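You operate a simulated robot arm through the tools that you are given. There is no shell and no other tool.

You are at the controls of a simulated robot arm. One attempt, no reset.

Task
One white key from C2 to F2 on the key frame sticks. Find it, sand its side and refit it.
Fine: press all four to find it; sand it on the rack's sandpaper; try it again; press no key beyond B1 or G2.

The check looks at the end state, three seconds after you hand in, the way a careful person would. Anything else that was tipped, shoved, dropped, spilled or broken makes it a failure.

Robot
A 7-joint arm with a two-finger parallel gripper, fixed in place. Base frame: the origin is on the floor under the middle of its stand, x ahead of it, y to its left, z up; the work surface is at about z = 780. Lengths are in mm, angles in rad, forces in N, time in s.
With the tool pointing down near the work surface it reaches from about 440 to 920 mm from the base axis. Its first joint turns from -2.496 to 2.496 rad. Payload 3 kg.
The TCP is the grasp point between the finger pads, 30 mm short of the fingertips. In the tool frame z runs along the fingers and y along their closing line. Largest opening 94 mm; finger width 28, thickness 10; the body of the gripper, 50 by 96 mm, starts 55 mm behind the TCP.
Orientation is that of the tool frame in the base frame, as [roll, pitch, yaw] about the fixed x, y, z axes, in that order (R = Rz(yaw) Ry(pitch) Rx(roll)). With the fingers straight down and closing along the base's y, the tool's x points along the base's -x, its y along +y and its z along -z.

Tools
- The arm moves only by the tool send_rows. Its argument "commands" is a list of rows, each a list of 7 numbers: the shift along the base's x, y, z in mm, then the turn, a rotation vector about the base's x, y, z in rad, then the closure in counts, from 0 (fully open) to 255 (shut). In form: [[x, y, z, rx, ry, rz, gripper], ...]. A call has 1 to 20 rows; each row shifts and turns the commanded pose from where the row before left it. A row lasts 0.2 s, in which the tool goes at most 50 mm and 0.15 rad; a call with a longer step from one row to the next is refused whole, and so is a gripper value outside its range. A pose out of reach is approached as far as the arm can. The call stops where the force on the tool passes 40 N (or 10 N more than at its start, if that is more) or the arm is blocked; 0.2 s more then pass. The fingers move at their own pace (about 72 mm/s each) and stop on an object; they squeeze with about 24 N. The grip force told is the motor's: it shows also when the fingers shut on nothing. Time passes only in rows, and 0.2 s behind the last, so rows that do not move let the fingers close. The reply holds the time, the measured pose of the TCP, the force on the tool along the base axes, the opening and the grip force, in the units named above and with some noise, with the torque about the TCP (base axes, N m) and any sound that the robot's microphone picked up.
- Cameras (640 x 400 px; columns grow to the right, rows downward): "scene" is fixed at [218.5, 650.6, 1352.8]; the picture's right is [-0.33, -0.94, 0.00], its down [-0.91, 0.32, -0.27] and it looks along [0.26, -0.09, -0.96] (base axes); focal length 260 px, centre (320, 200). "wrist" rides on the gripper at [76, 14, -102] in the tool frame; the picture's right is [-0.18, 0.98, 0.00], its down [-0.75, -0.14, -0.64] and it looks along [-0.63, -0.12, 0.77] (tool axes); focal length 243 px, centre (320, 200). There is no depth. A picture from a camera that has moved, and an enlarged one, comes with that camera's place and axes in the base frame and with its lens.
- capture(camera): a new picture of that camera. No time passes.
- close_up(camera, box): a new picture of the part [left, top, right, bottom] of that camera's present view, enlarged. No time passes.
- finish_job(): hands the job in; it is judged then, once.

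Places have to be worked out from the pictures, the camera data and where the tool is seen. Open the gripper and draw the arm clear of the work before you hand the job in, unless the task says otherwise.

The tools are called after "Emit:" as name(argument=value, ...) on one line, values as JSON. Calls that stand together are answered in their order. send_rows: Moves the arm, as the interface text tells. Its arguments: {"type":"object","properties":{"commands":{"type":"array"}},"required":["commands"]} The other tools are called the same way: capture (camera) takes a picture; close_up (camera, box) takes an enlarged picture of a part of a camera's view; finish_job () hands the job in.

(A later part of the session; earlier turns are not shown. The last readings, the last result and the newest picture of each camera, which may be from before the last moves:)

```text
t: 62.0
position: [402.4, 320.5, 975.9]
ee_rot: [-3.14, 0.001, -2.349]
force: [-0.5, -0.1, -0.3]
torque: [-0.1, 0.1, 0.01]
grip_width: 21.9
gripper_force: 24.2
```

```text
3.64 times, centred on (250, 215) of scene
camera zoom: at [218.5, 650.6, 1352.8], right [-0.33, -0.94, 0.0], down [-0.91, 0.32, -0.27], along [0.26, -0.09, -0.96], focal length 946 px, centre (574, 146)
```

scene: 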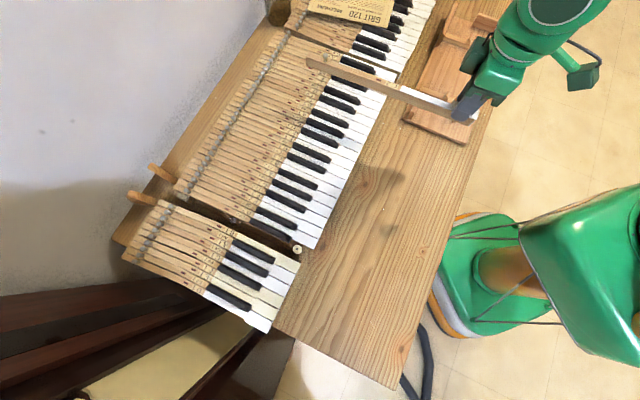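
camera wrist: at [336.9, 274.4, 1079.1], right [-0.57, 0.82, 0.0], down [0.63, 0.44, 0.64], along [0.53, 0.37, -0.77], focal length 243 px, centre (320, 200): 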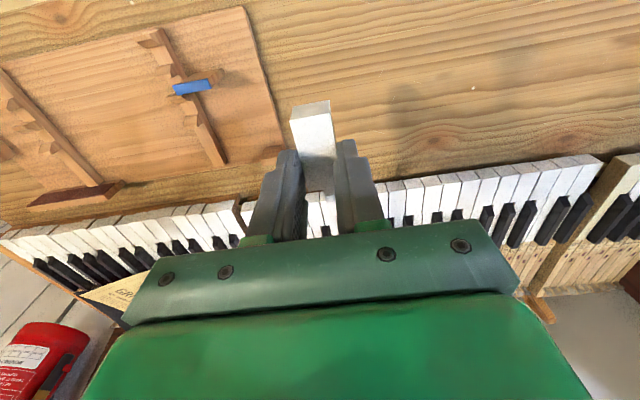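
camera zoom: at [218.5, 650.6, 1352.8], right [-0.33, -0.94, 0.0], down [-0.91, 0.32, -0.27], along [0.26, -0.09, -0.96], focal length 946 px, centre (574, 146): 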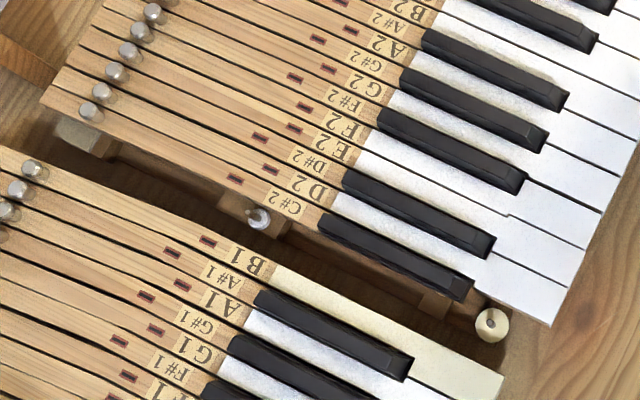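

The left side looks clean, and the slot clearly shows the balance pin and front pin. Now I'll rotate the key +90° about vertical so its right side (the one next to D2) faces the scene camera and later the sandpaper.

Emit:
send_rows(commands=[[0, 0, 0, 0, 0, 0.1428, 255], [0, 0, 0, 0, 0, 0.1428, 255], [0, 0, 0, 0, 0, 0.1428, 255], [0, 0, 0, 0, 0, 0.1428, 255], [0, 0, 0, 0, 0, 0.1428, 255], [0, 0, 0, 0, 0, 0.1428, 255], [0, 0, 0, 0, 0, 0.1428, 255], [0, 0, 0, 0, 0, 0.1428, 255], [0, 0, 0, 0, 0, 0.1428, 255], [0, 0, 0, 0, 0, 0.1428, 255], [0, 0, 0, 0, 0, 0.1428, 255], [0, 0, 0, 0, 0, 0, 255]])

Emit:
capture(camera="scene")

```text
t: 64.6
position: [401.2, 316.5, 979.1]
ee_rot: [3.141, 0.001, -0.776]
force: [0.8, 0.1, -0.7]
torque: [-0.08, -0.11, -0.01]
grip_width: 22.0
gripper_force: 23.9
```

```text
taken
```

scene: 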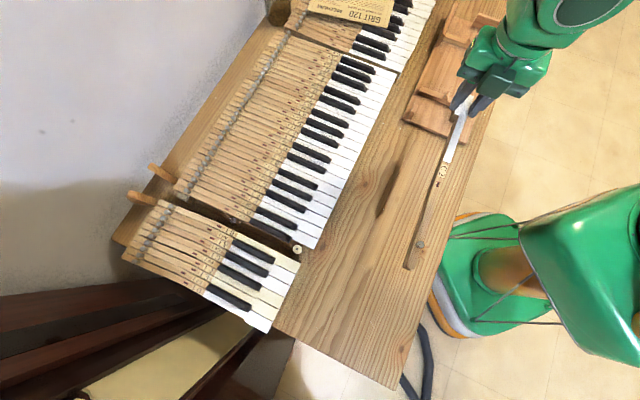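

The rotation went fine. I'll enlarge the key's right side in this view.

Emit:
close_up(camera="scene", box=[400, 170, 480, 270])

Emit:
close_up(camera="scene", box=[420, 80, 500, 180])

Emit:
close_up(camera="scene", box=[440, 80, 500, 130])

```text
4.00 times, centred on (440, 220) of scene
camera zoom: at [218.5, 650.6, 1352.8], right [-0.33, -0.94, 0.0], down [-0.91, 0.32, -0.27], along [0.26, -0.09, -0.96], focal length 1040 px, centre (-160, 120)
```

zoom: 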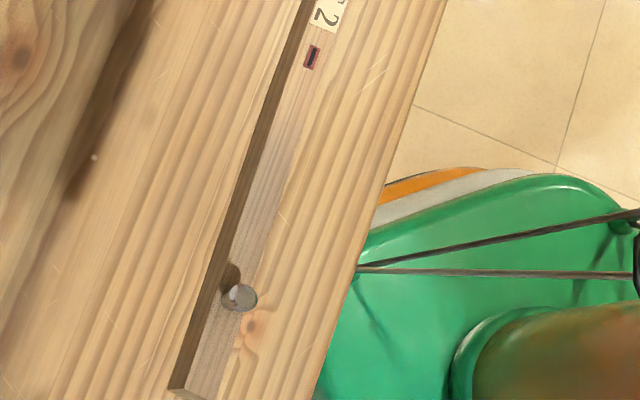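

```text
4.00 times, centred on (460, 130) of scene
camera zoom: at [218.5, 650.6, 1352.8], right [-0.33, -0.94, 0.0], down [-0.91, 0.32, -0.27], along [0.26, -0.09, -0.96], focal length 1040 px, centre (-240, 480)
```

zoom: 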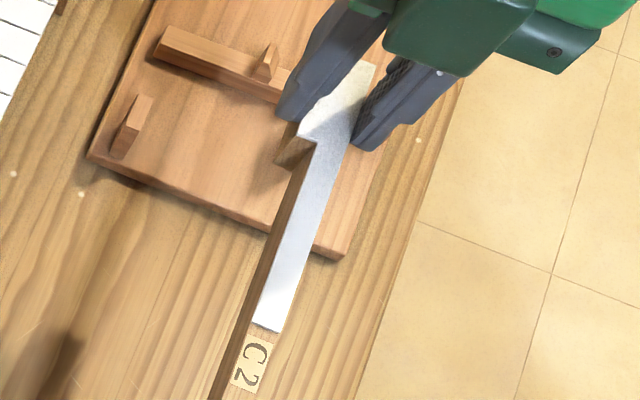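

```text
8.00 times, centred on (470, 105) of scene
camera zoom: at [218.5, 650.6, 1352.8], right [-0.33, -0.94, 0.0], down [-0.91, 0.32, -0.27], along [0.26, -0.09, -0.96], focal length 2081 px, centre (-880, 960)
```

zoom: 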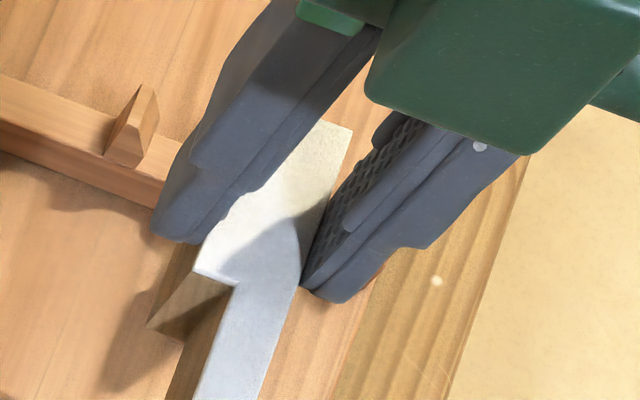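

The head's right edge stands proud only over the wide part (first ~50 mm), and that is the side next to D2, so that is the side to sand. I'll carry the key over the rack, still high, keeping the right side facing the sandpaper.

Emit:
send_rows(commands=[[33.3, -27.1, 0, 0, 0, 0, 255], [33.3, -27.1, 0, 0, 0, 0, 255], [33.3, -27.1, 0, 0, 0, 0, 255], [33.3, -27.1, 0, 0, 0, 0, 255], [33.3, -27.1, 0, 0, 0, 0, 255], [33.3, -27.1, 0, 0, 0, 0, 255], [33.3, -27.1, 0, 0, 0, 0, 255], [33.3, -27.1, 0, 0, 0, 0, 255], [0, 0, -20, 0, 0, 0, 255], [0, 0, 0, 0, 0, 0, 255]])

Emit:
capture(camera="wrist")

Emit:
capture(camera="scene")

```text
t: 66.8
position: [668.0, 101.0, 960.1]
ee_rot: [3.142, 0.001, -0.778]
force: [0.5, 0.4, -0.3]
torque: [-0.06, -0.12, -0.02]
grip_width: 22.2
gripper_force: 24.1
```

```text
taken
camera wrist: at [711.7, 35.5, 1063.0], right [-0.82, -0.57, 0.0], down [-0.44, 0.63, 0.64], along [-0.37, 0.53, -0.77], focal length 243 px, centre (320, 200)
```

wrist: 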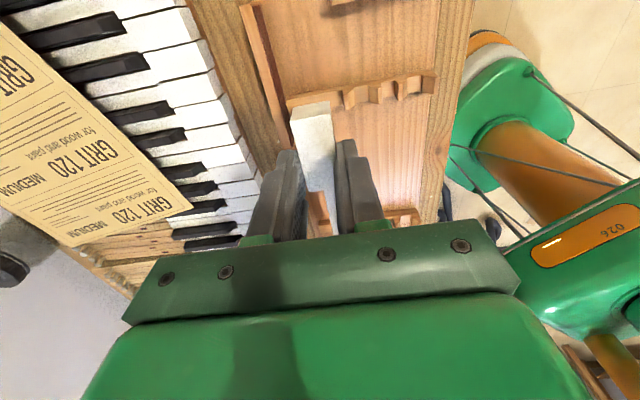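

```text
taken
```

scene: 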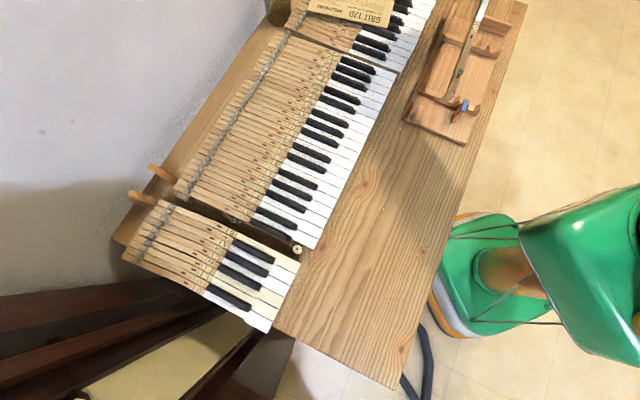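

I can see the board beside the key. I'll enlarge to measure the board's inner face and top relative to the key.

Emit:
close_up(camera="wrist", box=[230, 0, 440, 150])

Emit:
close_up(camera="scene", box=[400, 0, 530, 150])

```text
2.67 times, centred on (335, 75) of wrist
camera zoom: at [711.7, 35.5, 1063.0], right [-0.82, -0.57, 0.0], down [-0.44, 0.63, 0.64], along [-0.37, 0.53, -0.77], focal length 647 px, centre (280, 533)
```

zoom: 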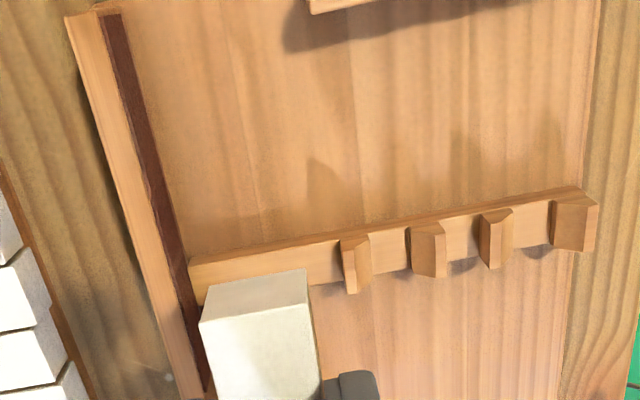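

```text
2.67 times, centred on (465, 75) of scene
camera zoom: at [218.5, 650.6, 1352.8], right [-0.33, -0.94, 0.0], down [-0.91, 0.32, -0.27], along [0.26, -0.09, -0.96], focal length 694 px, centre (-67, 533)
```

zoom: 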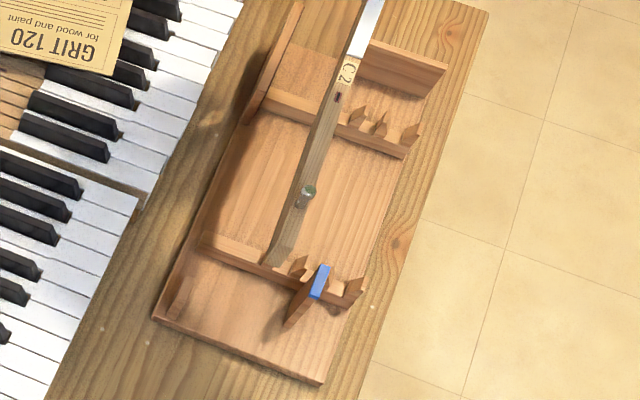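

The board's inner face lies about 25 mm from the key's right side and its top is around z≈831. I'll move 10 mm closer, then lower partway and check clearances again.

Emit:
send_rows(commands=[[7, 7.1, 0, 0, 0, 0, 255], [0, 0, -20, 0, 0, 0, 255], [0, 0, -20, 0, 0, 0, 255], [0, 0, -20, 0, 0, 0, 255], [0, 0, -15, 0, 0, 0, 255], [0, 0, 0, 0, 0, 0, 255]])

Emit:
close_up(camera="wrist", box=[210, 0, 440, 180])

Emit:
close_up(camera="scene", box=[400, 0, 530, 150])

```text
t: 68.2
position: [676.8, 109.0, 884.1]
ee_rot: [-3.14, 0.0, -0.779]
force: [-0.1, 0.3, -1.1]
torque: [-0.12, -0.1, -0.01]
grip_width: 21.9
gripper_force: 24.4
```

```text
2.22 times, centred on (325, 90) of wrist
camera zoom: at [719.3, 43.5, 986.3], right [-0.82, -0.57, 0.0], down [-0.44, 0.63, 0.64], along [-0.37, 0.53, -0.77], focal length 539 px, centre (309, 444)
```

zoom: 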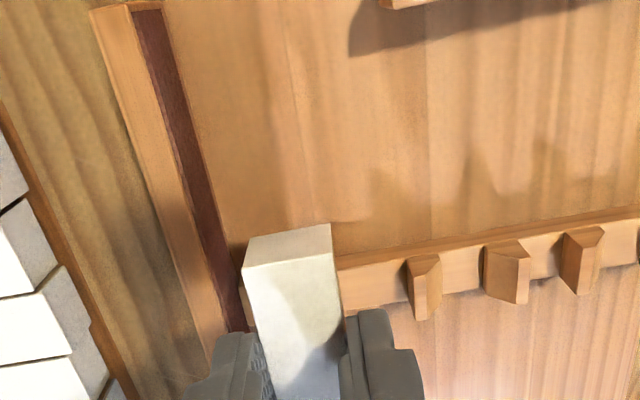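

```text
2.67 times, centred on (465, 75) of scene
camera zoom: at [218.5, 650.6, 1352.8], right [-0.33, -0.94, 0.0], down [-0.91, 0.32, -0.27], along [0.26, -0.09, -0.96], focal length 694 px, centre (-67, 533)
```

zoom: 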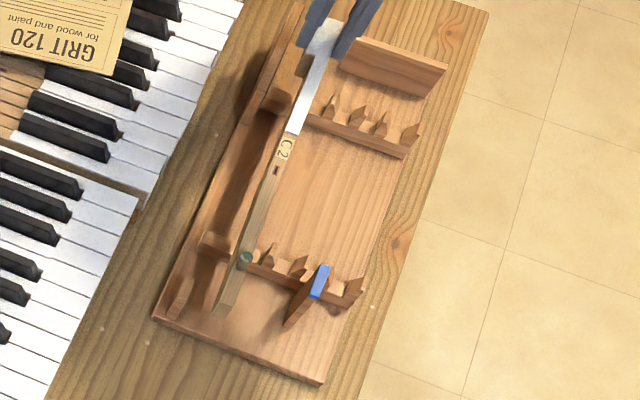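

Now the key is ~14 mm from the board. I'll lower to TCP ≈ 867 so the fingertips sit just above the board's top while the key's lower side reaches below it.

Emit:
send_rows(commands=[[0, 0, -10, 0, 0, 0, 255], [0, 0, -7, 0, 0, 0, 255], [0, 0, 0, 0, 0, 0, 255]])

Emit:
close_up(camera="wrist", box=[210, 60, 370, 180])

Emit:
close_up(camera="scene", box=[430, 0, 500, 50])

Emit:
close_up(camera="scene", box=[410, 60, 480, 140])

```text
t: 69.0
position: [673.2, 106.7, 866.3]
ee_rot: [-3.14, 0.0, -0.778]
force: [-0.2, 0.7, 0.2]
torque: [-0.12, -0.09, 0.02]
grip_width: 21.7
gripper_force: 24.1
```

```text
3.33 times, centred on (290, 120) of wrist
camera zoom: at [718.0, 42.0, 969.4], right [-0.82, -0.57, 0.0], down [-0.44, 0.63, 0.64], along [-0.37, 0.53, -0.77], focal length 809 px, centre (420, 467)
```

zoom: 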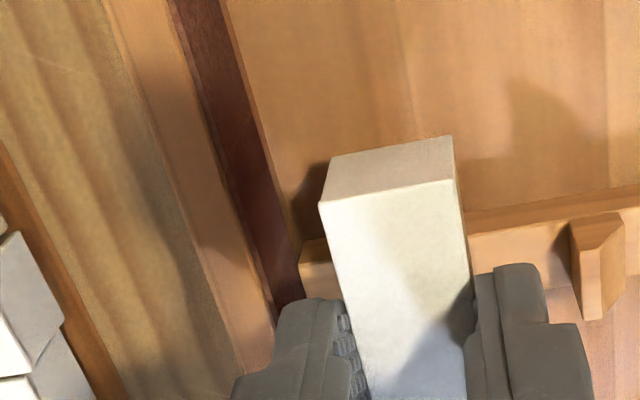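

```text
8.00 times, centred on (465, 25) of scene
camera zoom: at [218.5, 650.6, 1352.8], right [-0.33, -0.94, 0.0], down [-0.91, 0.32, -0.27], along [0.26, -0.09, -0.96], focal length 2081 px, centre (-840, 1600)
```

zoom: 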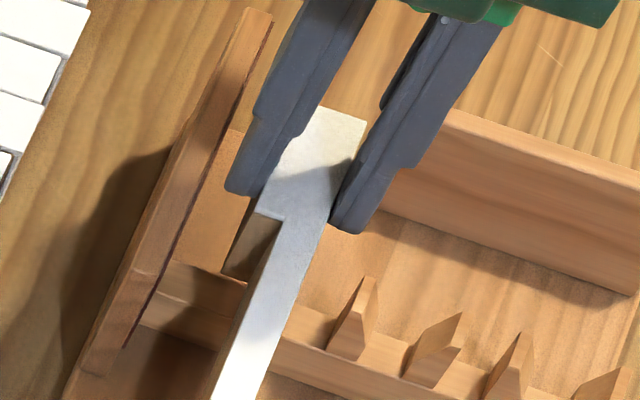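

```text
5.00 times, centred on (445, 100) of scene
camera zoom: at [218.5, 650.6, 1352.8], right [-0.33, -0.94, 0.0], down [-0.91, 0.32, -0.27], along [0.26, -0.09, -0.96], focal length 1300 px, centre (-305, 700)
```

zoom: 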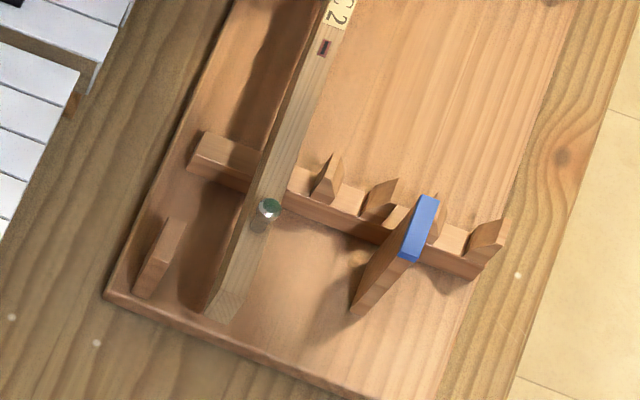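

Clearances look fine, but a small peg stands near the key's tail. I'll enlarge it to judge its height and side clearance.

Emit:
close_up(camera="scene", box=[420, 95, 470, 135])

Emit:
close_up(camera="scene", box=[435, 15, 480, 50])

```text
10.00 times, centred on (445, 115) of scene
camera zoom: at [218.5, 650.6, 1352.8], right [-0.33, -0.94, 0.0], down [-0.91, 0.32, -0.27], along [0.26, -0.09, -0.96], focal length 2601 px, centre (-930, 1050)
```

zoom: 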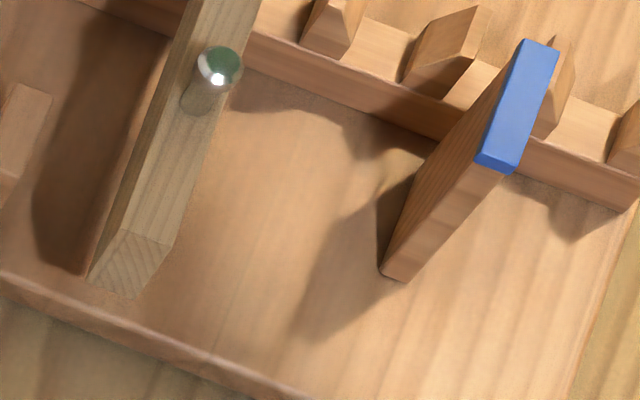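

```text
11.43 times, centred on (458, 32) of scene
camera zoom: at [218.5, 650.6, 1352.8], right [-0.33, -0.94, 0.0], down [-0.91, 0.32, -0.27], along [0.26, -0.09, -0.96], focal length 2973 px, centre (-1251, 2114)
```

zoom: 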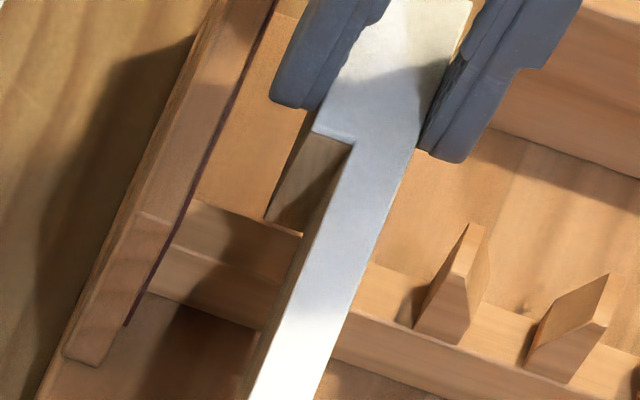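

The peg is more than 10 mm clear of the tail's path. I'll approach the sandpaper in small steps along +w while watching the force.

Emit:
send_rows(commands=[[2.8, 2.85, 0, 0, 0, 0, 255], [2.8, 2.85, 0, 0, 0, 0, 255], [0, 0, 0, 0, 0, 0, 255]])

Emit:
close_up(camera="wrist", box=[210, 60, 370, 180])

```text
t: 69.8
position: [680.6, 113.8, 867.0]
ee_rot: [-3.14, -0.001, -0.78]
force: [-0.6, 0.2, 0.2]
torque: [-0.1, -0.13, -0.01]
grip_width: 22.1
gripper_force: 24.4
```

```text
3.33 times, centred on (290, 120) of wrist
camera zoom: at [724.2, 47.8, 970.3], right [-0.82, -0.57, 0.0], down [-0.44, 0.63, 0.64], along [-0.37, 0.53, -0.77], focal length 809 px, centre (420, 467)
```

zoom: 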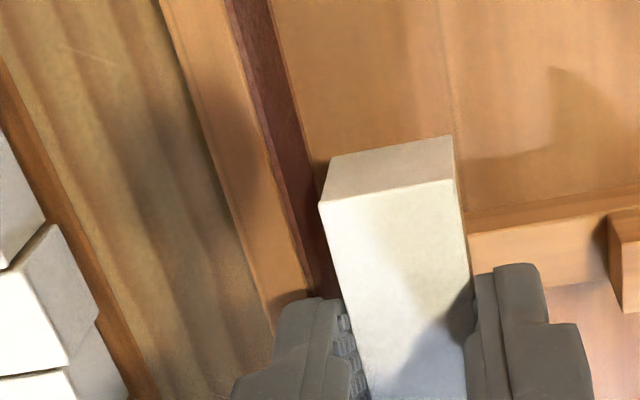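

The remaining gap is about 8 mm. I'll go 6 mm closer and look again.

Emit:
send_rows(commands=[[2.1, 2.14, 0, 0, 0, 0, 255], [2.1, 2.14, 0, 0, 0, 0, 255], [0, 0, 0, 0, 0, 0, 255]])

Emit:
close_up(camera="wrist", box=[230, 80, 350, 170])

Emit:
close_up(camera="scene", box=[435, 15, 480, 50])

```text
t: 70.6
position: [684.8, 116.2, 866.8]
ee_rot: [3.141, 0.0, -0.778]
force: [0.5, 0.9, -1.5]
torque: [-0.08, -0.08, -0.01]
grip_width: 22.0
gripper_force: 24.2
```

```text
4.44 times, centred on (290, 125) of wrist
camera zoom: at [727.7, 52.2, 969.6], right [-0.82, -0.57, 0.0], down [-0.44, 0.63, 0.64], along [-0.37, 0.53, -0.77], focal length 1078 px, centre (453, 533)
```

zoom: 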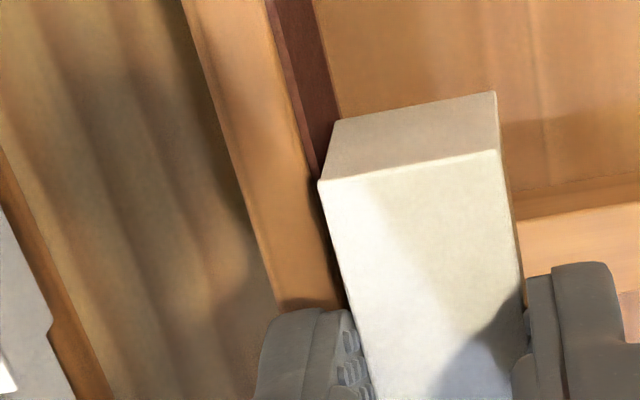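

```text
11.43 times, centred on (458, 32) of scene
camera zoom: at [218.5, 650.6, 1352.8], right [-0.33, -0.94, 0.0], down [-0.91, 0.32, -0.27], along [0.26, -0.09, -0.96], focal length 2973 px, centre (-1251, 2114)
```

zoom: 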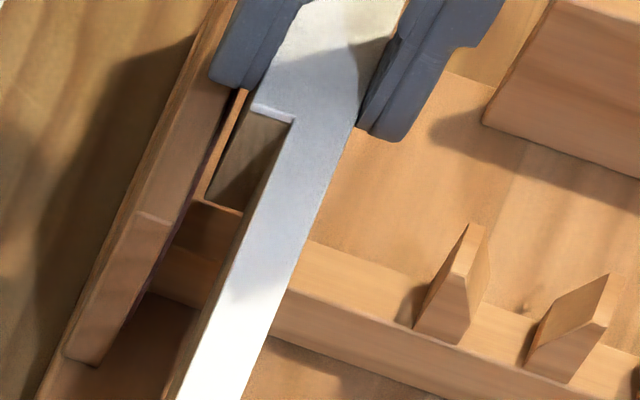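

Only a couple of millimetres remain. Going on in 0.5 mm steps.

Emit:
send_rows(commands=[[0.35, 0.36, 0, 0, 0, 0, 255], [0.35, 0.36, 0, 0, 0, 0, 255], [0, 0, 0, 0, 0, 0, 255]])

Emit:
send_rows(commands=[[0.35, 0.36, 0, 0, 0, 0, 255], [0.35, 0.36, 0, 0, 0, 0, 255], [0, 0, 0, 0, 0, 0, 255]])

Emit:
close_up(camera="wrist", box=[230, 80, 350, 170])

```text
t: 71.4
position: [684.0, 119.4, 866.5]
ee_rot: [-3.141, 0.001, -0.779]
force: [0.1, 0.0, -0.4]
torque: [-0.06, -0.09, -0.02]
grip_width: 21.8
gripper_force: 23.9
```

```text
t: 72.2
position: [685.0, 119.4, 866.7]
ee_rot: [3.141, -0.001, -0.779]
force: [0.2, 0.2, -1.7]
torque: [-0.09, -0.11, 0.04]
grip_width: 21.8
gripper_force: 23.5
```

```text
4.44 times, centred on (290, 125) of wrist
camera zoom: at [727.8, 54.3, 969.7], right [-0.82, -0.57, 0.0], down [-0.44, 0.63, 0.64], along [-0.37, 0.53, -0.77], focal length 1078 px, centre (453, 533)
```

zoom: 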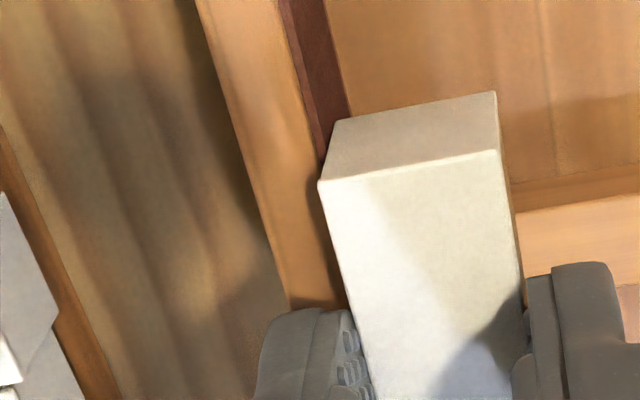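

About 1.5 mm to go by the picture; I continue in small steps.

Emit:
send_rows(commands=[[0.35, 0.36, 0, 0, 0, 0, 255], [0.35, 0.36, 0, 0, 0, 0, 255], [0, 0, 0, 0, 0, 0, 255]])

Emit:
send_rows(commands=[[0.35, 0.36, 0, 0, 0, 0, 255], [0, 0, 0, 0, 0, 0, 255]])

Emit:
send_rows(commands=[[0.35, 0.36, 0, 0, 0, 0, 255], [0, 0, 0, 0, 0, 0, 255]])

```text
t: 73.0
position: [684.9, 120.4, 867.6]
ee_rot: [3.141, 0.002, -0.777]
force: [-4.8, -2.9, -1.9]
torque: [-0.18, 0.1, -0.14]
grip_width: 22.1
gripper_force: 23.9
```

```text
t: 73.6
position: [686.1, 120.9, 867.1]
ee_rot: [-3.141, 0.001, -0.778]
force: [-5.7, -3.2, 1.6]
torque: [-0.25, 0.09, -0.05]
grip_width: 22.1
gripper_force: 24.5
```

```text
t: 74.2
position: [688.4, 121.2, 869.7]
ee_rot: [3.141, 0.0, -0.778]
force: [-5.6, -5.2, 1.7]
torque: [-0.28, 0.0, 0.04]
grip_width: 21.9
gripper_force: 23.8
```

Contact with the sandpaper: about 7–8 N against the key's side. I'll ease off slightly to ~5 N and check that the rack hasn't shifted before stroking.

Emit:
send_rows(commands=[[-0.2, -0.2, 0, 0, 0, 0, 255], [0, 0, 0, 0, 0, 0, 255]])

Emit:
close_up(camera="wrist", box=[230, 80, 350, 170])

Emit:
close_up(camera="scene", box=[400, 0, 530, 150])

```text
t: 74.8
position: [684.9, 121.3, 867.5]
ee_rot: [-3.141, 0.001, -0.779]
force: [0.0, 0.0, -0.4]
torque: [-0.1, -0.1, -0.03]
grip_width: 21.9
gripper_force: 24.0
```

```text
4.44 times, centred on (290, 125) of wrist
camera zoom: at [729.5, 56.3, 970.0], right [-0.82, -0.57, 0.0], down [-0.44, 0.63, 0.64], along [-0.37, 0.53, -0.77], focal length 1078 px, centre (453, 533)
```

zoom: 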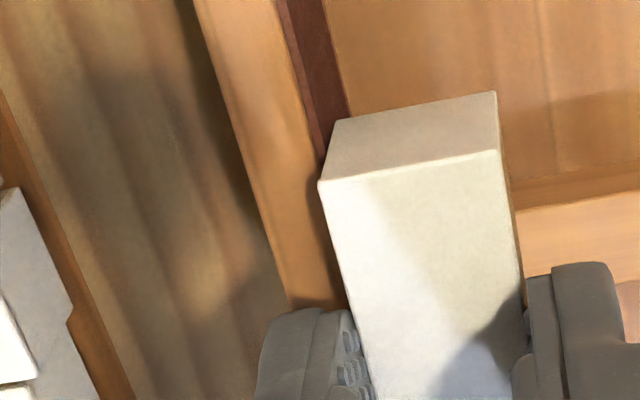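

```text
2.67 times, centred on (465, 75) of scene
camera zoom: at [218.5, 650.6, 1352.8], right [-0.33, -0.94, 0.0], down [-0.91, 0.32, -0.27], along [0.26, -0.09, -0.96], focal length 694 px, centre (-67, 533)
```

zoom: 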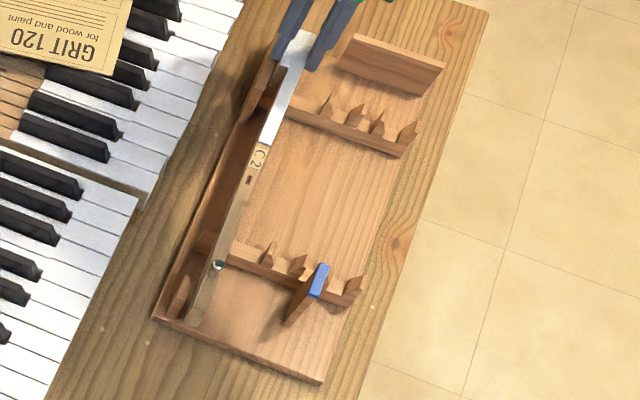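

The force dropped to zero with a 0.3 mm back-off and the rack seems to have slid about a millimetre under 7–8 N, so it is loose. I'll work with only ~3 N: re-approach in 0.1 mm steps.

Emit:
send_rows(commands=[[0.1, 0.1, 0, 0, 0, 0, 255], [0, 0, 0, 0, 0, 0, 255], [0, 0, 0, 0, 0, 0, 255]])

Emit:
send_rows(commands=[[0.07, 0.07, 0, 0, 0, 0, 255], [0, 0, 0, 0, 0, 0, 255], [0, 0, 0, 0, 0, 0, 255]])

```text
t: 75.6
position: [687.3, 119.7, 866.7]
ee_rot: [3.141, -0.001, -0.779]
force: [-0.6, 0.2, -0.7]
torque: [-0.12, -0.1, 0.01]
grip_width: 22.2
gripper_force: 23.9
```

```text
t: 76.4
position: [686.8, 120.6, 867.9]
ee_rot: [3.14, 0.0, -0.777]
force: [-0.1, 0.1, -1.0]
torque: [-0.11, -0.12, 0.01]
grip_width: 21.9
gripper_force: 24.1
```

Still no contact force; stepping in a little more.

Emit:
send_rows(commands=[[0.07, 0.07, 0, 0, 0, 0, 255], [0, 0, 0, 0, 0, 0, 255], [0, 0, 0, 0, 0, 0, 255]])

Emit:
send_rows(commands=[[0.07, 0.07, 0, 0, 0, 0, 255], [0, 0, 0, 0, 0, 0, 255], [0, 0, 0, 0, 0, 0, 255]])

Emit:
send_rows(commands=[[0.07, 0.07, 0, 0, 0, 0, 255], [0, 0, 0, 0, 0, 0, 255], [0, 0, 0, 0, 0, 0, 255]])

```text
t: 77.2
position: [687.6, 120.4, 867.5]
ee_rot: [-3.141, 0.001, -0.779]
force: [-0.2, 0.5, -0.2]
torque: [-0.1, -0.13, 0.05]
grip_width: 21.8
gripper_force: 23.5
```

```text
t: 78.0
position: [689.7, 119.0, 868.5]
ee_rot: [-3.141, 0.001, -0.779]
force: [-0.8, -0.3, -0.4]
torque: [-0.08, -0.11, -0.02]
grip_width: 21.8
gripper_force: 24.5
```

```text
t: 78.8
position: [687.4, 120.5, 868.7]
ee_rot: [-3.14, -0.001, -0.778]
force: [-0.5, 0.2, 0.0]
torque: [-0.12, -0.1, 0.02]
grip_width: 22.1
gripper_force: 24.3
```

No contact yet, small steps may be lost in the drive's tolerance. I'll step 0.3 mm at a time.

Emit:
send_rows(commands=[[0.2, 0.2, 0, 0, 0, 0, 255], [0, 0, 0, 0, 0, 0, 255]])

Emit:
send_rows(commands=[[0.2, 0.2, 0, 0, 0, 0, 255], [0, 0, 0, 0, 0, 0, 255]])

Emit:
close_up(camera="wrist", box=[230, 80, 350, 170])

```text
t: 79.4
position: [688.2, 121.1, 866.4]
ee_rot: [-3.141, -0.001, -0.779]
force: [-0.1, 0.3, -0.2]
torque: [-0.12, -0.1, -0.01]
grip_width: 21.9
gripper_force: 24.3
```

```text
t: 80.0
position: [687.7, 122.5, 867.3]
ee_rot: [-3.141, 0.001, -0.778]
force: [-4.5, -5.8, 1.2]
torque: [-0.31, 0.07, 0.08]
grip_width: 22.1
gripper_force: 23.8
```

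```text
4.44 times, centred on (290, 125) of wrist
camera zoom: at [731.1, 57.2, 970.3], right [-0.82, -0.57, 0.0], down [-0.44, 0.63, 0.64], along [-0.37, 0.53, -0.77], focal length 1078 px, centre (453, 533)
```

zoom: 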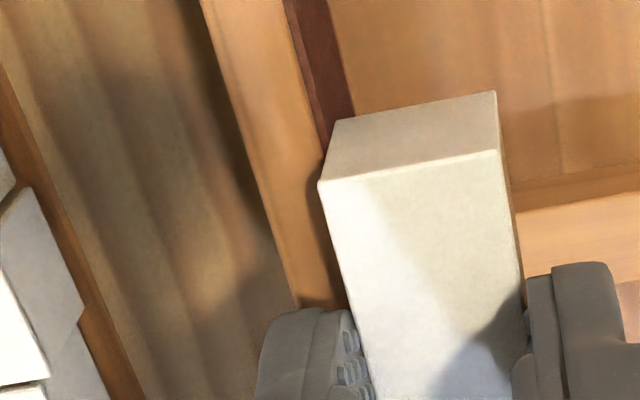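

That gave 7 N at once; I'll back off by a hair to land near 3 N.

Emit:
send_rows(commands=[[-0.08, -0.08, 0, 0, 0, 0, 255], [0, 0, 0, 0, 0, 0, 255]])

Emit:
send_rows(commands=[[0, 0, 0, 0, 0, 0, 255], [0, 0, 0, 0, 0, 0, 255]])

```text
t: 80.6
position: [688.8, 121.5, 866.5]
ee_rot: [-3.141, 0.0, -0.778]
force: [-1.4, -4.0, -0.9]
torque: [-0.3, -0.01, 0.08]
grip_width: 21.9
gripper_force: 24.2
```

```text
t: 81.2
position: [687.1, 122.2, 866.9]
ee_rot: [-3.14, 0.0, -0.779]
force: [-2.9, -2.9, -1.8]
torque: [-0.18, -0.01, 0.06]
grip_width: 21.9
gripper_force: 24.0
```

About 4 N now. I'll make a short ±12 mm stroke along the board and look for a sound and force change.

Emit:
send_rows(commands=[[2.86, -2.8, 0, 0, 0, 0, 255], [2.86, -2.8, 0, 0, 0, 0, 255], [2.86, -2.8, 0, 0, 0, 0, 255], [0, 0, 0, 0, 0, 0, 255]])

Emit:
send_rows(commands=[[-2.86, 2.8, 0, 0, 0, 0, 255], [-2.86, 2.8, 0, 0, 0, 0, 255], [-2.86, 2.8, 0, 0, 0, 0, 255], [0, 0, 0, 0, 0, 0, 255]])

```text
t: 82.2
position: [697.1, 113.8, 867.8]
ee_rot: [-3.141, -0.001, -0.778]
force: [-0.4, -0.5, -1.1]
torque: [-0.12, -0.07, -0.01]
grip_width: 21.7
gripper_force: 23.4
```

```text
t: 83.2
position: [686.3, 122.6, 867.6]
ee_rot: [-3.141, -0.002, -0.778]
force: [1.0, 0.5, -0.9]
torque: [-0.1, -0.11, 0.02]
grip_width: 21.9
gripper_force: 24.4
```

Contact faded during the stroke. I'll compare the rack's position with my earlier enlargement before continuing.

Emit:
close_up(camera="scene", box=[420, 95, 470, 135])

Emit:
close_up(camera="scene", box=[435, 15, 480, 50])

```text
10.00 times, centred on (445, 115) of scene
camera zoom: at [218.5, 650.6, 1352.8], right [-0.33, -0.94, 0.0], down [-0.91, 0.32, -0.27], along [0.26, -0.09, -0.96], focal length 2601 px, centre (-930, 1050)
```

zoom: 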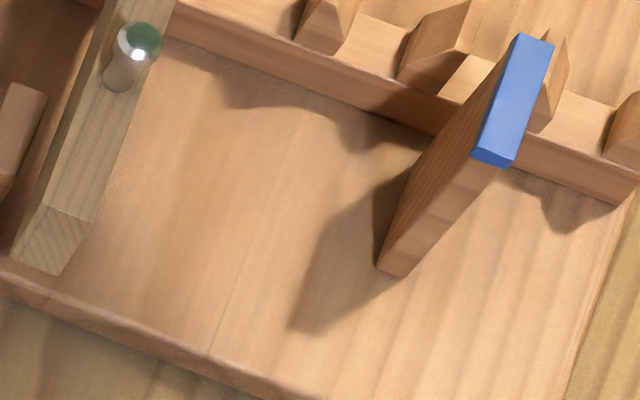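

```text
11.43 times, centred on (458, 32) of scene
camera zoom: at [218.5, 650.6, 1352.8], right [-0.33, -0.94, 0.0], down [-0.91, 0.32, -0.27], along [0.26, -0.09, -0.96], focal length 2973 px, centre (-1251, 2114)
```

zoom: 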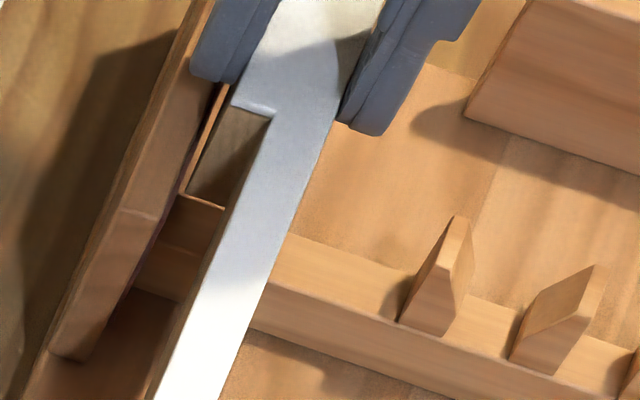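

The rack has crept about 2–3.5 mm and turned slightly so the key now lies flush on the sandpaper. I'll keep forces low, follow the slightly turned board direction, and check force every half-stroke. First, re-approach to ~3–4 N.

Emit:
send_rows(commands=[[0.07, 0.07, 0, 0, 0, 0, 255], [0, 0, 0, 0, 0, 0, 255]])

Emit:
send_rows(commands=[[0.07, 0.07, 0, 0, 0, 0, 255], [0, 0, 0, 0, 0, 0, 255]])

Emit:
send_rows(commands=[[0.07, 0.07, 0, 0, 0, 0, 255], [0, 0, 0, 0, 0, 0, 255]])

```text
t: 83.8
position: [687.0, 121.1, 867.8]
ee_rot: [3.141, -0.001, -0.779]
force: [-0.4, -0.8, -0.4]
torque: [-0.1, -0.12, -0.01]
grip_width: 21.9
gripper_force: 23.9
```

```text
t: 84.4
position: [688.5, 120.6, 867.0]
ee_rot: [3.14, 0.0, -0.78]
force: [-1.0, -0.1, -0.8]
torque: [-0.13, -0.07, -0.02]
grip_width: 21.7
gripper_force: 24.1
```

```text
t: 85.0
position: [687.4, 121.9, 866.2]
ee_rot: [-3.141, -0.001, -0.779]
force: [-0.2, 0.6, 0.0]
torque: [-0.08, -0.1, -0.02]
grip_width: 21.9
gripper_force: 24.2
```

Not yet touching; two more small steps.

Emit:
send_rows(commands=[[0.1, 0.1, 0, 0, 0, 0, 255], [0, 0, 0, 0, 0, 0, 255]])

Emit:
send_rows(commands=[[0.1, 0.1, 0, 0, 0, 0, 255], [0, 0, 0, 0, 0, 0, 255]])

Emit:
send_rows(commands=[[0.1, 0.1, 0, 0, 0, 0, 255], [0, 0, 0, 0, 0, 0, 255]])

```text
t: 85.6
position: [687.1, 121.9, 866.7]
ee_rot: [3.141, 0.0, -0.779]
force: [-0.1, 0.2, -0.9]
torque: [-0.08, -0.15, 0.0]
grip_width: 22.0
gripper_force: 24.0
```

```text
t: 86.2
position: [687.3, 122.0, 867.1]
ee_rot: [3.141, 0.002, -0.778]
force: [-0.5, -0.6, -1.3]
torque: [-0.13, -0.13, 0.01]
grip_width: 22.0
gripper_force: 24.1
```

```text
t: 86.8
position: [687.5, 123.5, 868.2]
ee_rot: [-3.141, 0.0, -0.778]
force: [-0.9, 0.0, -0.9]
torque: [-0.11, -0.14, 0.02]
grip_width: 22.1
gripper_force: 23.8
```

Contact keeps receding along the board direction, so lengthwise strokes nudge the loose rack. Vertical strokes won't push it sideways, so I'll re-establish ~4 N and then stroke up and down a few millimetres instead.

Emit:
send_rows(commands=[[0.1, 0.1, 0, 0, 0, 0, 255], [0, 0, 0, 0, 0, 0, 255]])

Emit:
send_rows(commands=[[0.1, 0.1, 0, 0, 0, 0, 255], [0, 0, 0, 0, 0, 0, 255]])

Emit:
send_rows(commands=[[0.1, 0.1, 0, 0, 0, 0, 255], [0, 0, 0, 0, 0, 0, 255]])

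Emit:
close_up(camera="wrist", box=[210, 60, 370, 180])

```text
t: 87.4
position: [687.5, 123.3, 868.3]
ee_rot: [-3.141, 0.001, -0.778]
force: [-3.6, -3.0, -0.6]
torque: [-0.24, 0.02, 0.09]
grip_width: 21.9
gripper_force: 24.0
```

```text
t: 88.0
position: [687.4, 122.9, 868.2]
ee_rot: [3.14, 0.003, -0.779]
force: [-3.2, -1.8, -2.1]
torque: [-0.23, -0.01, 0.08]
grip_width: 21.9
gripper_force: 24.2
```

```text
t: 88.6
position: [688.8, 121.5, 869.1]
ee_rot: [3.141, -0.001, -0.778]
force: [-5.8, -5.7, 2.2]
torque: [-0.25, 0.12, 0.13]
grip_width: 21.8
gripper_force: 24.5
```

```text
3.33 times, centred on (290, 120) of wrist
camera zoom: at [731.8, 58.0, 970.9], right [-0.82, -0.57, 0.0], down [-0.44, 0.63, 0.64], along [-0.37, 0.53, -0.77], focal length 809 px, centre (420, 467)
```

zoom: 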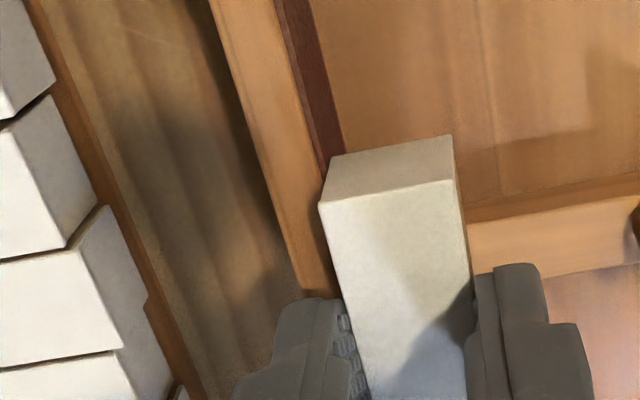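

About 8 N and the torque says contact is at the shoulder end. I'll back off 0.1 mm and yaw the key slightly (+0.008 rad) so the full head side lies flush.

Emit:
send_rows(commands=[[-0.07, -0.07, 0, 0, 0, 0.008, 255], [0, 0, 0, 0, 0, 0, 255]])

Emit:
send_rows(commands=[[0, 0, 0, 0, 0, 0, 255]])

```text
t: 89.2
position: [689.1, 123.0, 867.9]
ee_rot: [-3.142, 0.001, -0.769]
force: [-4.7, -5.3, 2.0]
torque: [-0.32, 0.04, -0.16]
grip_width: 22.1
gripper_force: 24.2
```

```text
t: 89.6
position: [689.2, 123.4, 868.8]
ee_rot: [-3.141, 0.0, -0.768]
force: [-4.0, -4.9, 0.6]
torque: [-0.26, 0.01, -0.11]
grip_width: 22.1
gripper_force: 24.0
```

Now the contact is toward the front end, so the flush angle lies between. I'll turn back 0.003 rad, ease off a touch, and make the first vertical stroke (4 mm down and up).

Emit:
send_rows(commands=[[-0.05, -0.05, 0, 0, 0, -0.003, 255], [0, 0, 0, 0, 0, 0, 255]])

Emit:
send_rows(commands=[[0, 0, -1.5, 0, 0, 0, 255], [0, 0, -1.5, 0, 0, 0, 255], [0, 0, 0, 0, 0, 0, 255]])

Emit:
send_rows(commands=[[0, 0, 1.5, 0, 0, 0, 255], [0, 0, 1.5, 0, 0, 0, 255], [0, 0, 0, 0, 0, 0, 255]])

```text
t: 90.2
position: [688.6, 122.4, 867.5]
ee_rot: [3.141, 0.001, -0.774]
force: [-0.4, 0.1, -1.0]
torque: [-0.12, -0.12, 0.0]
grip_width: 21.9
gripper_force: 24.4
```

```text
t: 91.0
position: [688.4, 122.8, 863.8]
ee_rot: [3.141, 0.0, -0.771]
force: [-1.0, 0.2, -0.8]
torque: [-0.11, -0.14, 0.0]
grip_width: 22.1
gripper_force: 24.6
```

```text
t: 91.8
position: [687.1, 123.0, 866.7]
ee_rot: [3.14, 0.001, -0.773]
force: [0.3, -0.1, -0.8]
torque: [-0.08, -0.1, 0.0]
grip_width: 22.0
gripper_force: 23.9
```

Contact was lost by the tiny back-off; the contact is stiff. I'll approach again one 0.1 mm step at a time, at z≈864 for more overlap.

Emit:
send_rows(commands=[[0.05, 0.05, -1.5, 0, 0, 0, 255], [0, 0, -1, 0, 0, 0, 255], [0, 0, 0, 0, 0, 0, 255]])

Emit:
send_rows(commands=[[0.05, 0.05, 0, 0, 0, 0, 255], [0, 0, 0, 0, 0, 0, 255]])

```text
t: 92.6
position: [687.7, 122.3, 864.7]
ee_rot: [-3.141, 0.0, -0.774]
force: [0.8, 0.0, -0.4]
torque: [-0.12, -0.12, 0.04]
grip_width: 22.1
gripper_force: 24.3
```

```text
t: 93.2
position: [688.9, 122.3, 864.5]
ee_rot: [3.141, -0.002, -0.775]
force: [0.1, -0.2, -0.1]
torque: [-0.11, -0.12, 0.03]
grip_width: 22.0
gripper_force: 24.0
```

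Continuing the careful approach.

Emit:
send_rows(commands=[[0.07, 0.07, 0, 0, 0, 0, 255], [0, 0, 0, 0, 0, 0, 255]])

Emit:
send_rows(commands=[[0.07, 0.07, 0, 0, 0, 0, 255], [0, 0, 0, 0, 0, 0, 255]])

```text
t: 93.8
position: [690.0, 123.4, 865.9]
ee_rot: [-3.141, 0.0, -0.772]
force: [-0.3, -1.2, -0.2]
torque: [-0.15, -0.1, 0.01]
grip_width: 21.6
gripper_force: 23.7
```

```text
t: 94.4
position: [690.0, 122.8, 863.4]
ee_rot: [3.141, 0.0, -0.773]
force: [-4.4, -5.7, 0.6]
torque: [-0.31, 0.04, 0.07]
grip_width: 21.6
gripper_force: 24.2
```

About 7 N, near flush. Now a series of short vertical strokes (±2.5 mm) in place.

Emit:
send_rows(commands=[[0, 0, 2.5, 0, 0, 0, 255], [0, 0, -2.5, 0, 0, 0, 255], [0, 0, 2.5, 0, 0, 0, 255], [0, 0, -2.5, 0, 0, 0, 255], [0, 0, 0, 0, 0, 0, 255]])

```text
t: 95.6
position: [687.4, 123.3, 864.3]
ee_rot: [3.141, 0.001, -0.773]
force: [-1.1, -0.7, -0.6]
torque: [-0.09, -0.12, 0.03]
grip_width: 21.7
gripper_force: 23.7
```

Force relaxed to about 1 N and no sanding sound was reported. I'll re-establish contact and try a lengthwise stroke in the −u direction to see whether it registers.

Emit:
send_rows(commands=[[0.1, 0.1, 0, 0, 0, 0, 255], [0, 0, 0, 0, 0, 0, 255]])

Emit:
send_rows(commands=[[-3.57, 3.5, 0, 0, 0, 0, 255], [-3.57, 3.5, 0, 0, 0, 0, 255], [0, 0, 0, 0, 0, 0, 255]])

```text
t: 96.2
position: [689.0, 122.8, 865.2]
ee_rot: [3.141, 0.0, -0.774]
force: [0.0, 0.3, -0.2]
torque: [-0.08, -0.1, -0.01]
grip_width: 22.0
gripper_force: 24.0
```

```text
t: 97.0
position: [680.3, 128.8, 865.1]
ee_rot: [3.141, 0.001, -0.772]
force: [-0.2, -0.1, -1.2]
torque: [-0.09, -0.15, 0.0]
grip_width: 22.0
gripper_force: 23.6
```

No contact there; stepping in again at this spot.

Emit:
send_rows(commands=[[0.1, 0.1, 0, 0, 0, 0, 255], [0, 0, 0, 0, 0, 0, 255]])

Emit:
send_rows(commands=[[0.1, 0.1, 0, 0, 0, 0, 255], [0, 0, 0, 0, 0, 0, 255]])

Emit:
send_rows(commands=[[0.1, 0.1, 0, 0, 0, 0, 255], [0, 0, 0, 0, 0, 0, 255]])

```text
t: 97.6
position: [681.7, 130.5, 864.7]
ee_rot: [3.141, 0.001, -0.771]
force: [0.2, 0.3, -1.2]
torque: [-0.13, -0.11, 0.02]
grip_width: 21.9
gripper_force: 24.3
```

```text
t: 98.2
position: [682.6, 129.8, 865.1]
ee_rot: [-3.14, -0.002, -0.775]
force: [-1.4, 0.1, -1.2]
torque: [-0.12, -0.08, 0.03]
grip_width: 21.8
gripper_force: 24.2
```

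```text
t: 98.8
position: [681.4, 129.9, 864.3]
ee_rot: [-3.141, -0.001, -0.774]
force: [-0.5, -0.3, 0.0]
torque: [-0.13, -0.07, 0.01]
grip_width: 21.9
gripper_force: 23.9
```

Emit:
send_rows(commands=[[0.1, 0.1, 0, 0, 0, 0, 255], [0, 0, 0, 0, 0, 0, 255]])

Emit:
send_rows(commands=[[0.1, 0.1, 0, 0, 0, 0, 255], [0, 0, 0, 0, 0, 0, 255]])

```text
t: 99.4
position: [680.5, 128.8, 864.7]
ee_rot: [3.141, 0.001, -0.774]
force: [-0.6, -0.5, -1.6]
torque: [-0.08, -0.09, 0.0]
grip_width: 21.9
gripper_force: 24.6
```

```text
t: 100.0
position: [682.2, 129.6, 864.4]
ee_rot: [3.141, -0.001, -0.772]
force: [-4.4, -5.4, -0.3]
torque: [-0.27, -0.04, 0.08]
grip_width: 21.8
gripper_force: 23.7
```

Contact again (~7 N). The fast strokes seem to bump the rack away, so I'll try a slow stroke (1 mm per row) along +u.

Emit:
send_rows(commands=[[0.71, -0.7, 0, 0, 0, 0, 255], [0.71, -0.7, 0, 0, 0, 0, 255], [0.71, -0.7, 0, 0, 0, 0, 255], [0.71, -0.7, 0, 0, 0, 0, 255]])

Emit:
send_rows(commands=[[0.71, -0.7, 0, 0, 0, 0, 255], [0.71, -0.7, 0, 0, 0, 0, 255], [0.71, -0.7, 0, 0, 0, 0, 255], [0.71, -0.7, 0, 0, 0, 0, 255]])

```text
t: 101.0
position: [684.6, 128.0, 865.2]
ee_rot: [3.141, -0.001, -0.774]
force: [-0.6, -1.2, -1.2]
torque: [-0.14, -0.08, 0.05]
grip_width: 21.8
gripper_force: 23.9
```

```text
t: 102.0
position: [689.3, 123.2, 864.7]
ee_rot: [-3.14, 0.001, -0.774]
force: [0.1, 0.4, -1.3]
torque: [-0.1, -0.13, 0.02]
grip_width: 22.1
gripper_force: 24.4
```

Contact fades in both directions, so either the rack creeps or material comes off. I'll compare the rack's place again.

Emit:
close_up(camera="scene", box=[435, 15, 480, 50])

Emit:
close_up(camera="scene", box=[420, 95, 470, 135])

Emit:
close_up(camera="wrist", box=[230, 80, 350, 170])

```text
11.43 times, centred on (458, 32) of scene
camera zoom: at [218.5, 650.6, 1352.8], right [-0.33, -0.94, 0.0], down [-0.91, 0.32, -0.27], along [0.26, -0.09, -0.96], focal length 2973 px, centre (-1251, 2114)
```

zoom: 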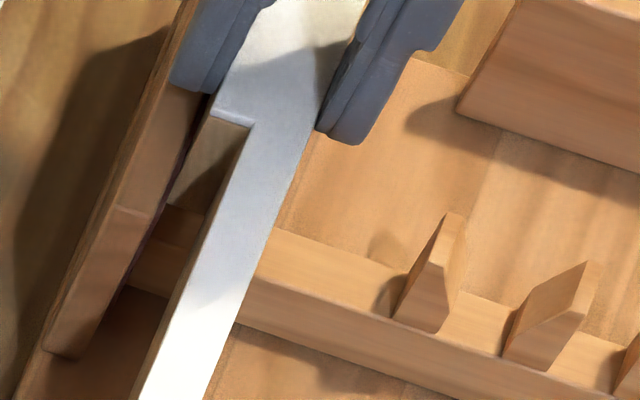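

```text
10.00 times, centred on (445, 115) of scene
camera zoom: at [218.5, 650.6, 1352.8], right [-0.33, -0.94, 0.0], down [-0.91, 0.32, -0.27], along [0.26, -0.09, -0.96], focal length 2601 px, centre (-930, 1050)
```

zoom: 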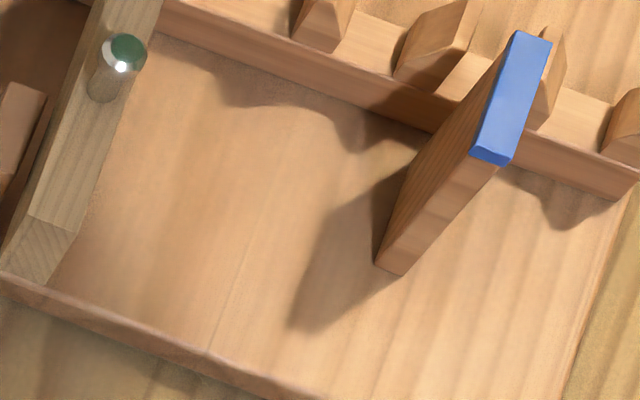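

```text
4.44 times, centred on (290, 125) of wrist
camera zoom: at [731.8, 59.2, 967.6], right [-0.82, -0.57, 0.0], down [-0.44, 0.63, 0.64], along [-0.37, 0.53, -0.77], focal length 1078 px, centre (453, 533)
```

zoom: 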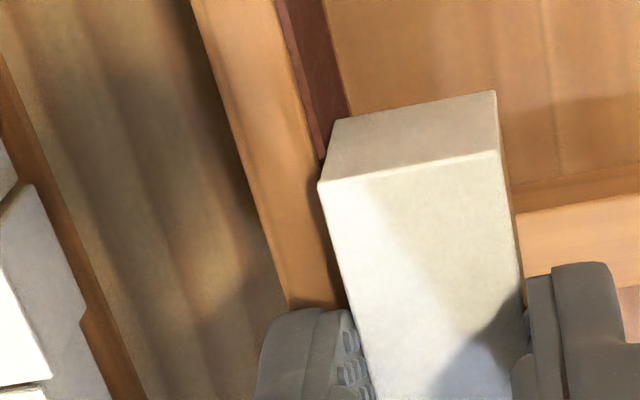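

The rack's far end has crept ~5 mm in total (it pivots about its near end), so the board is now turned about 0.5–1° and my straight strokes drift off it. I'll find the contact here with very fine steps, to learn the board's direction.

Emit:
send_rows(commands=[[0.06, 0.06, 0, 0, 0, 0, 255], [0, 0, 0, 0, 0, 0, 255]])

Emit:
send_rows(commands=[[0.05, 0.05, 0, 0, 0, 0, 255], [0, 0, 0, 0, 0, 0, 255]])

Emit:
send_rows(commands=[[0.05, 0.05, 0, 0, 0, 0, 255], [0, 0, 0, 0, 0, 0, 255]])

```text
t: 102.6
position: [687.8, 123.0, 863.3]
ee_rot: [3.141, -0.001, -0.774]
force: [-0.5, 0.1, 0.0]
torque: [-0.1, -0.12, 0.01]
grip_width: 21.8
gripper_force: 23.5
```

```text
t: 103.2
position: [688.5, 125.4, 863.3]
ee_rot: [-3.142, 0.001, -0.775]
force: [-0.6, 0.4, 0.3]
torque: [-0.11, -0.12, 0.03]
grip_width: 22.0
gripper_force: 23.9
```

```text
t: 103.8
position: [687.2, 123.1, 862.9]
ee_rot: [3.14, -0.001, -0.772]
force: [-0.7, 0.4, -1.7]
torque: [-0.1, -0.1, -0.01]
grip_width: 22.0
gripper_force: 24.2
```

I'll keep stepping to find first touch here.

Emit:
send_rows(commands=[[0.05, 0.05, 0, 0, 0, 0, 255], [0, 0, 0, 0, 0, 0, 255]])

Emit:
send_rows(commands=[[0.05, 0.05, 0, 0, 0, 0, 255], [0, 0, 0, 0, 0, 0, 255]])

Emit:
send_rows(commands=[[0.05, 0.05, 0, 0, 0, 0, 255], [0, 0, 0, 0, 0, 0, 255]])

```text
t: 104.4
position: [687.5, 124.6, 864.3]
ee_rot: [3.141, -0.001, -0.775]
force: [-1.8, -1.2, -1.9]
torque: [-0.18, -0.08, 0.05]
grip_width: 21.7
gripper_force: 23.6
```

```text
t: 105.0
position: [688.8, 124.0, 863.9]
ee_rot: [3.141, 0.002, -0.775]
force: [-4.4, -4.6, -0.5]
torque: [-0.3, 0.03, 0.05]
grip_width: 22.1
gripper_force: 23.7
```

```text
t: 105.6
position: [689.2, 125.0, 864.4]
ee_rot: [-3.141, 0.001, -0.772]
force: [-5.3, -3.0, -1.8]
torque: [-0.19, 0.11, 0.12]
grip_width: 21.9
gripper_force: 24.0
```

That gives fine control: ~60 N/mm. I'm at ~6 N now; I'll move just 2 mm along −u slowly and read the force to get the local slope.

Emit:
send_rows(commands=[[-0.71, 0.7, 0, 0, 0, 0, 255], [-0.71, 0.7, 0, 0, 0, 0, 255], [0, 0, 0, 0, 0, 0, 255]])

Emit:
send_rows(commands=[[-0.71, 0.7, 0, 0, 0, 0, 255], [-0.71, 0.7, 0, 0, 0, 0, 255], [0, 0, 0, 0, 0, 0, 255]])

Emit:
send_rows(commands=[[-0.71, 0.7, 0, 0, 0, 0, 255], [-0.71, 0.7, 0, 0, 0, 0, 255], [0, 0, 0, 0, 0, 0, 255]])

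```text
t: 106.4
position: [687.1, 126.9, 863.4]
ee_rot: [-3.141, 0.0, -0.773]
force: [-0.3, -0.1, -1.4]
torque: [-0.09, -0.12, -0.02]
grip_width: 21.7
gripper_force: 23.8
```

```text
t: 107.2
position: [685.5, 127.4, 863.7]
ee_rot: [-3.141, 0.0, -0.773]
force: [-0.5, -0.8, -1.1]
torque: [-0.15, -0.05, 0.05]
grip_width: 21.5
gripper_force: 23.5
```

```text
t: 108.0
position: [682.6, 129.9, 863.8]
ee_rot: [3.142, -0.001, -0.775]
force: [0.9, -0.4, -1.1]
torque: [-0.1, -0.09, 0.03]
grip_width: 21.9
gripper_force: 24.6
```

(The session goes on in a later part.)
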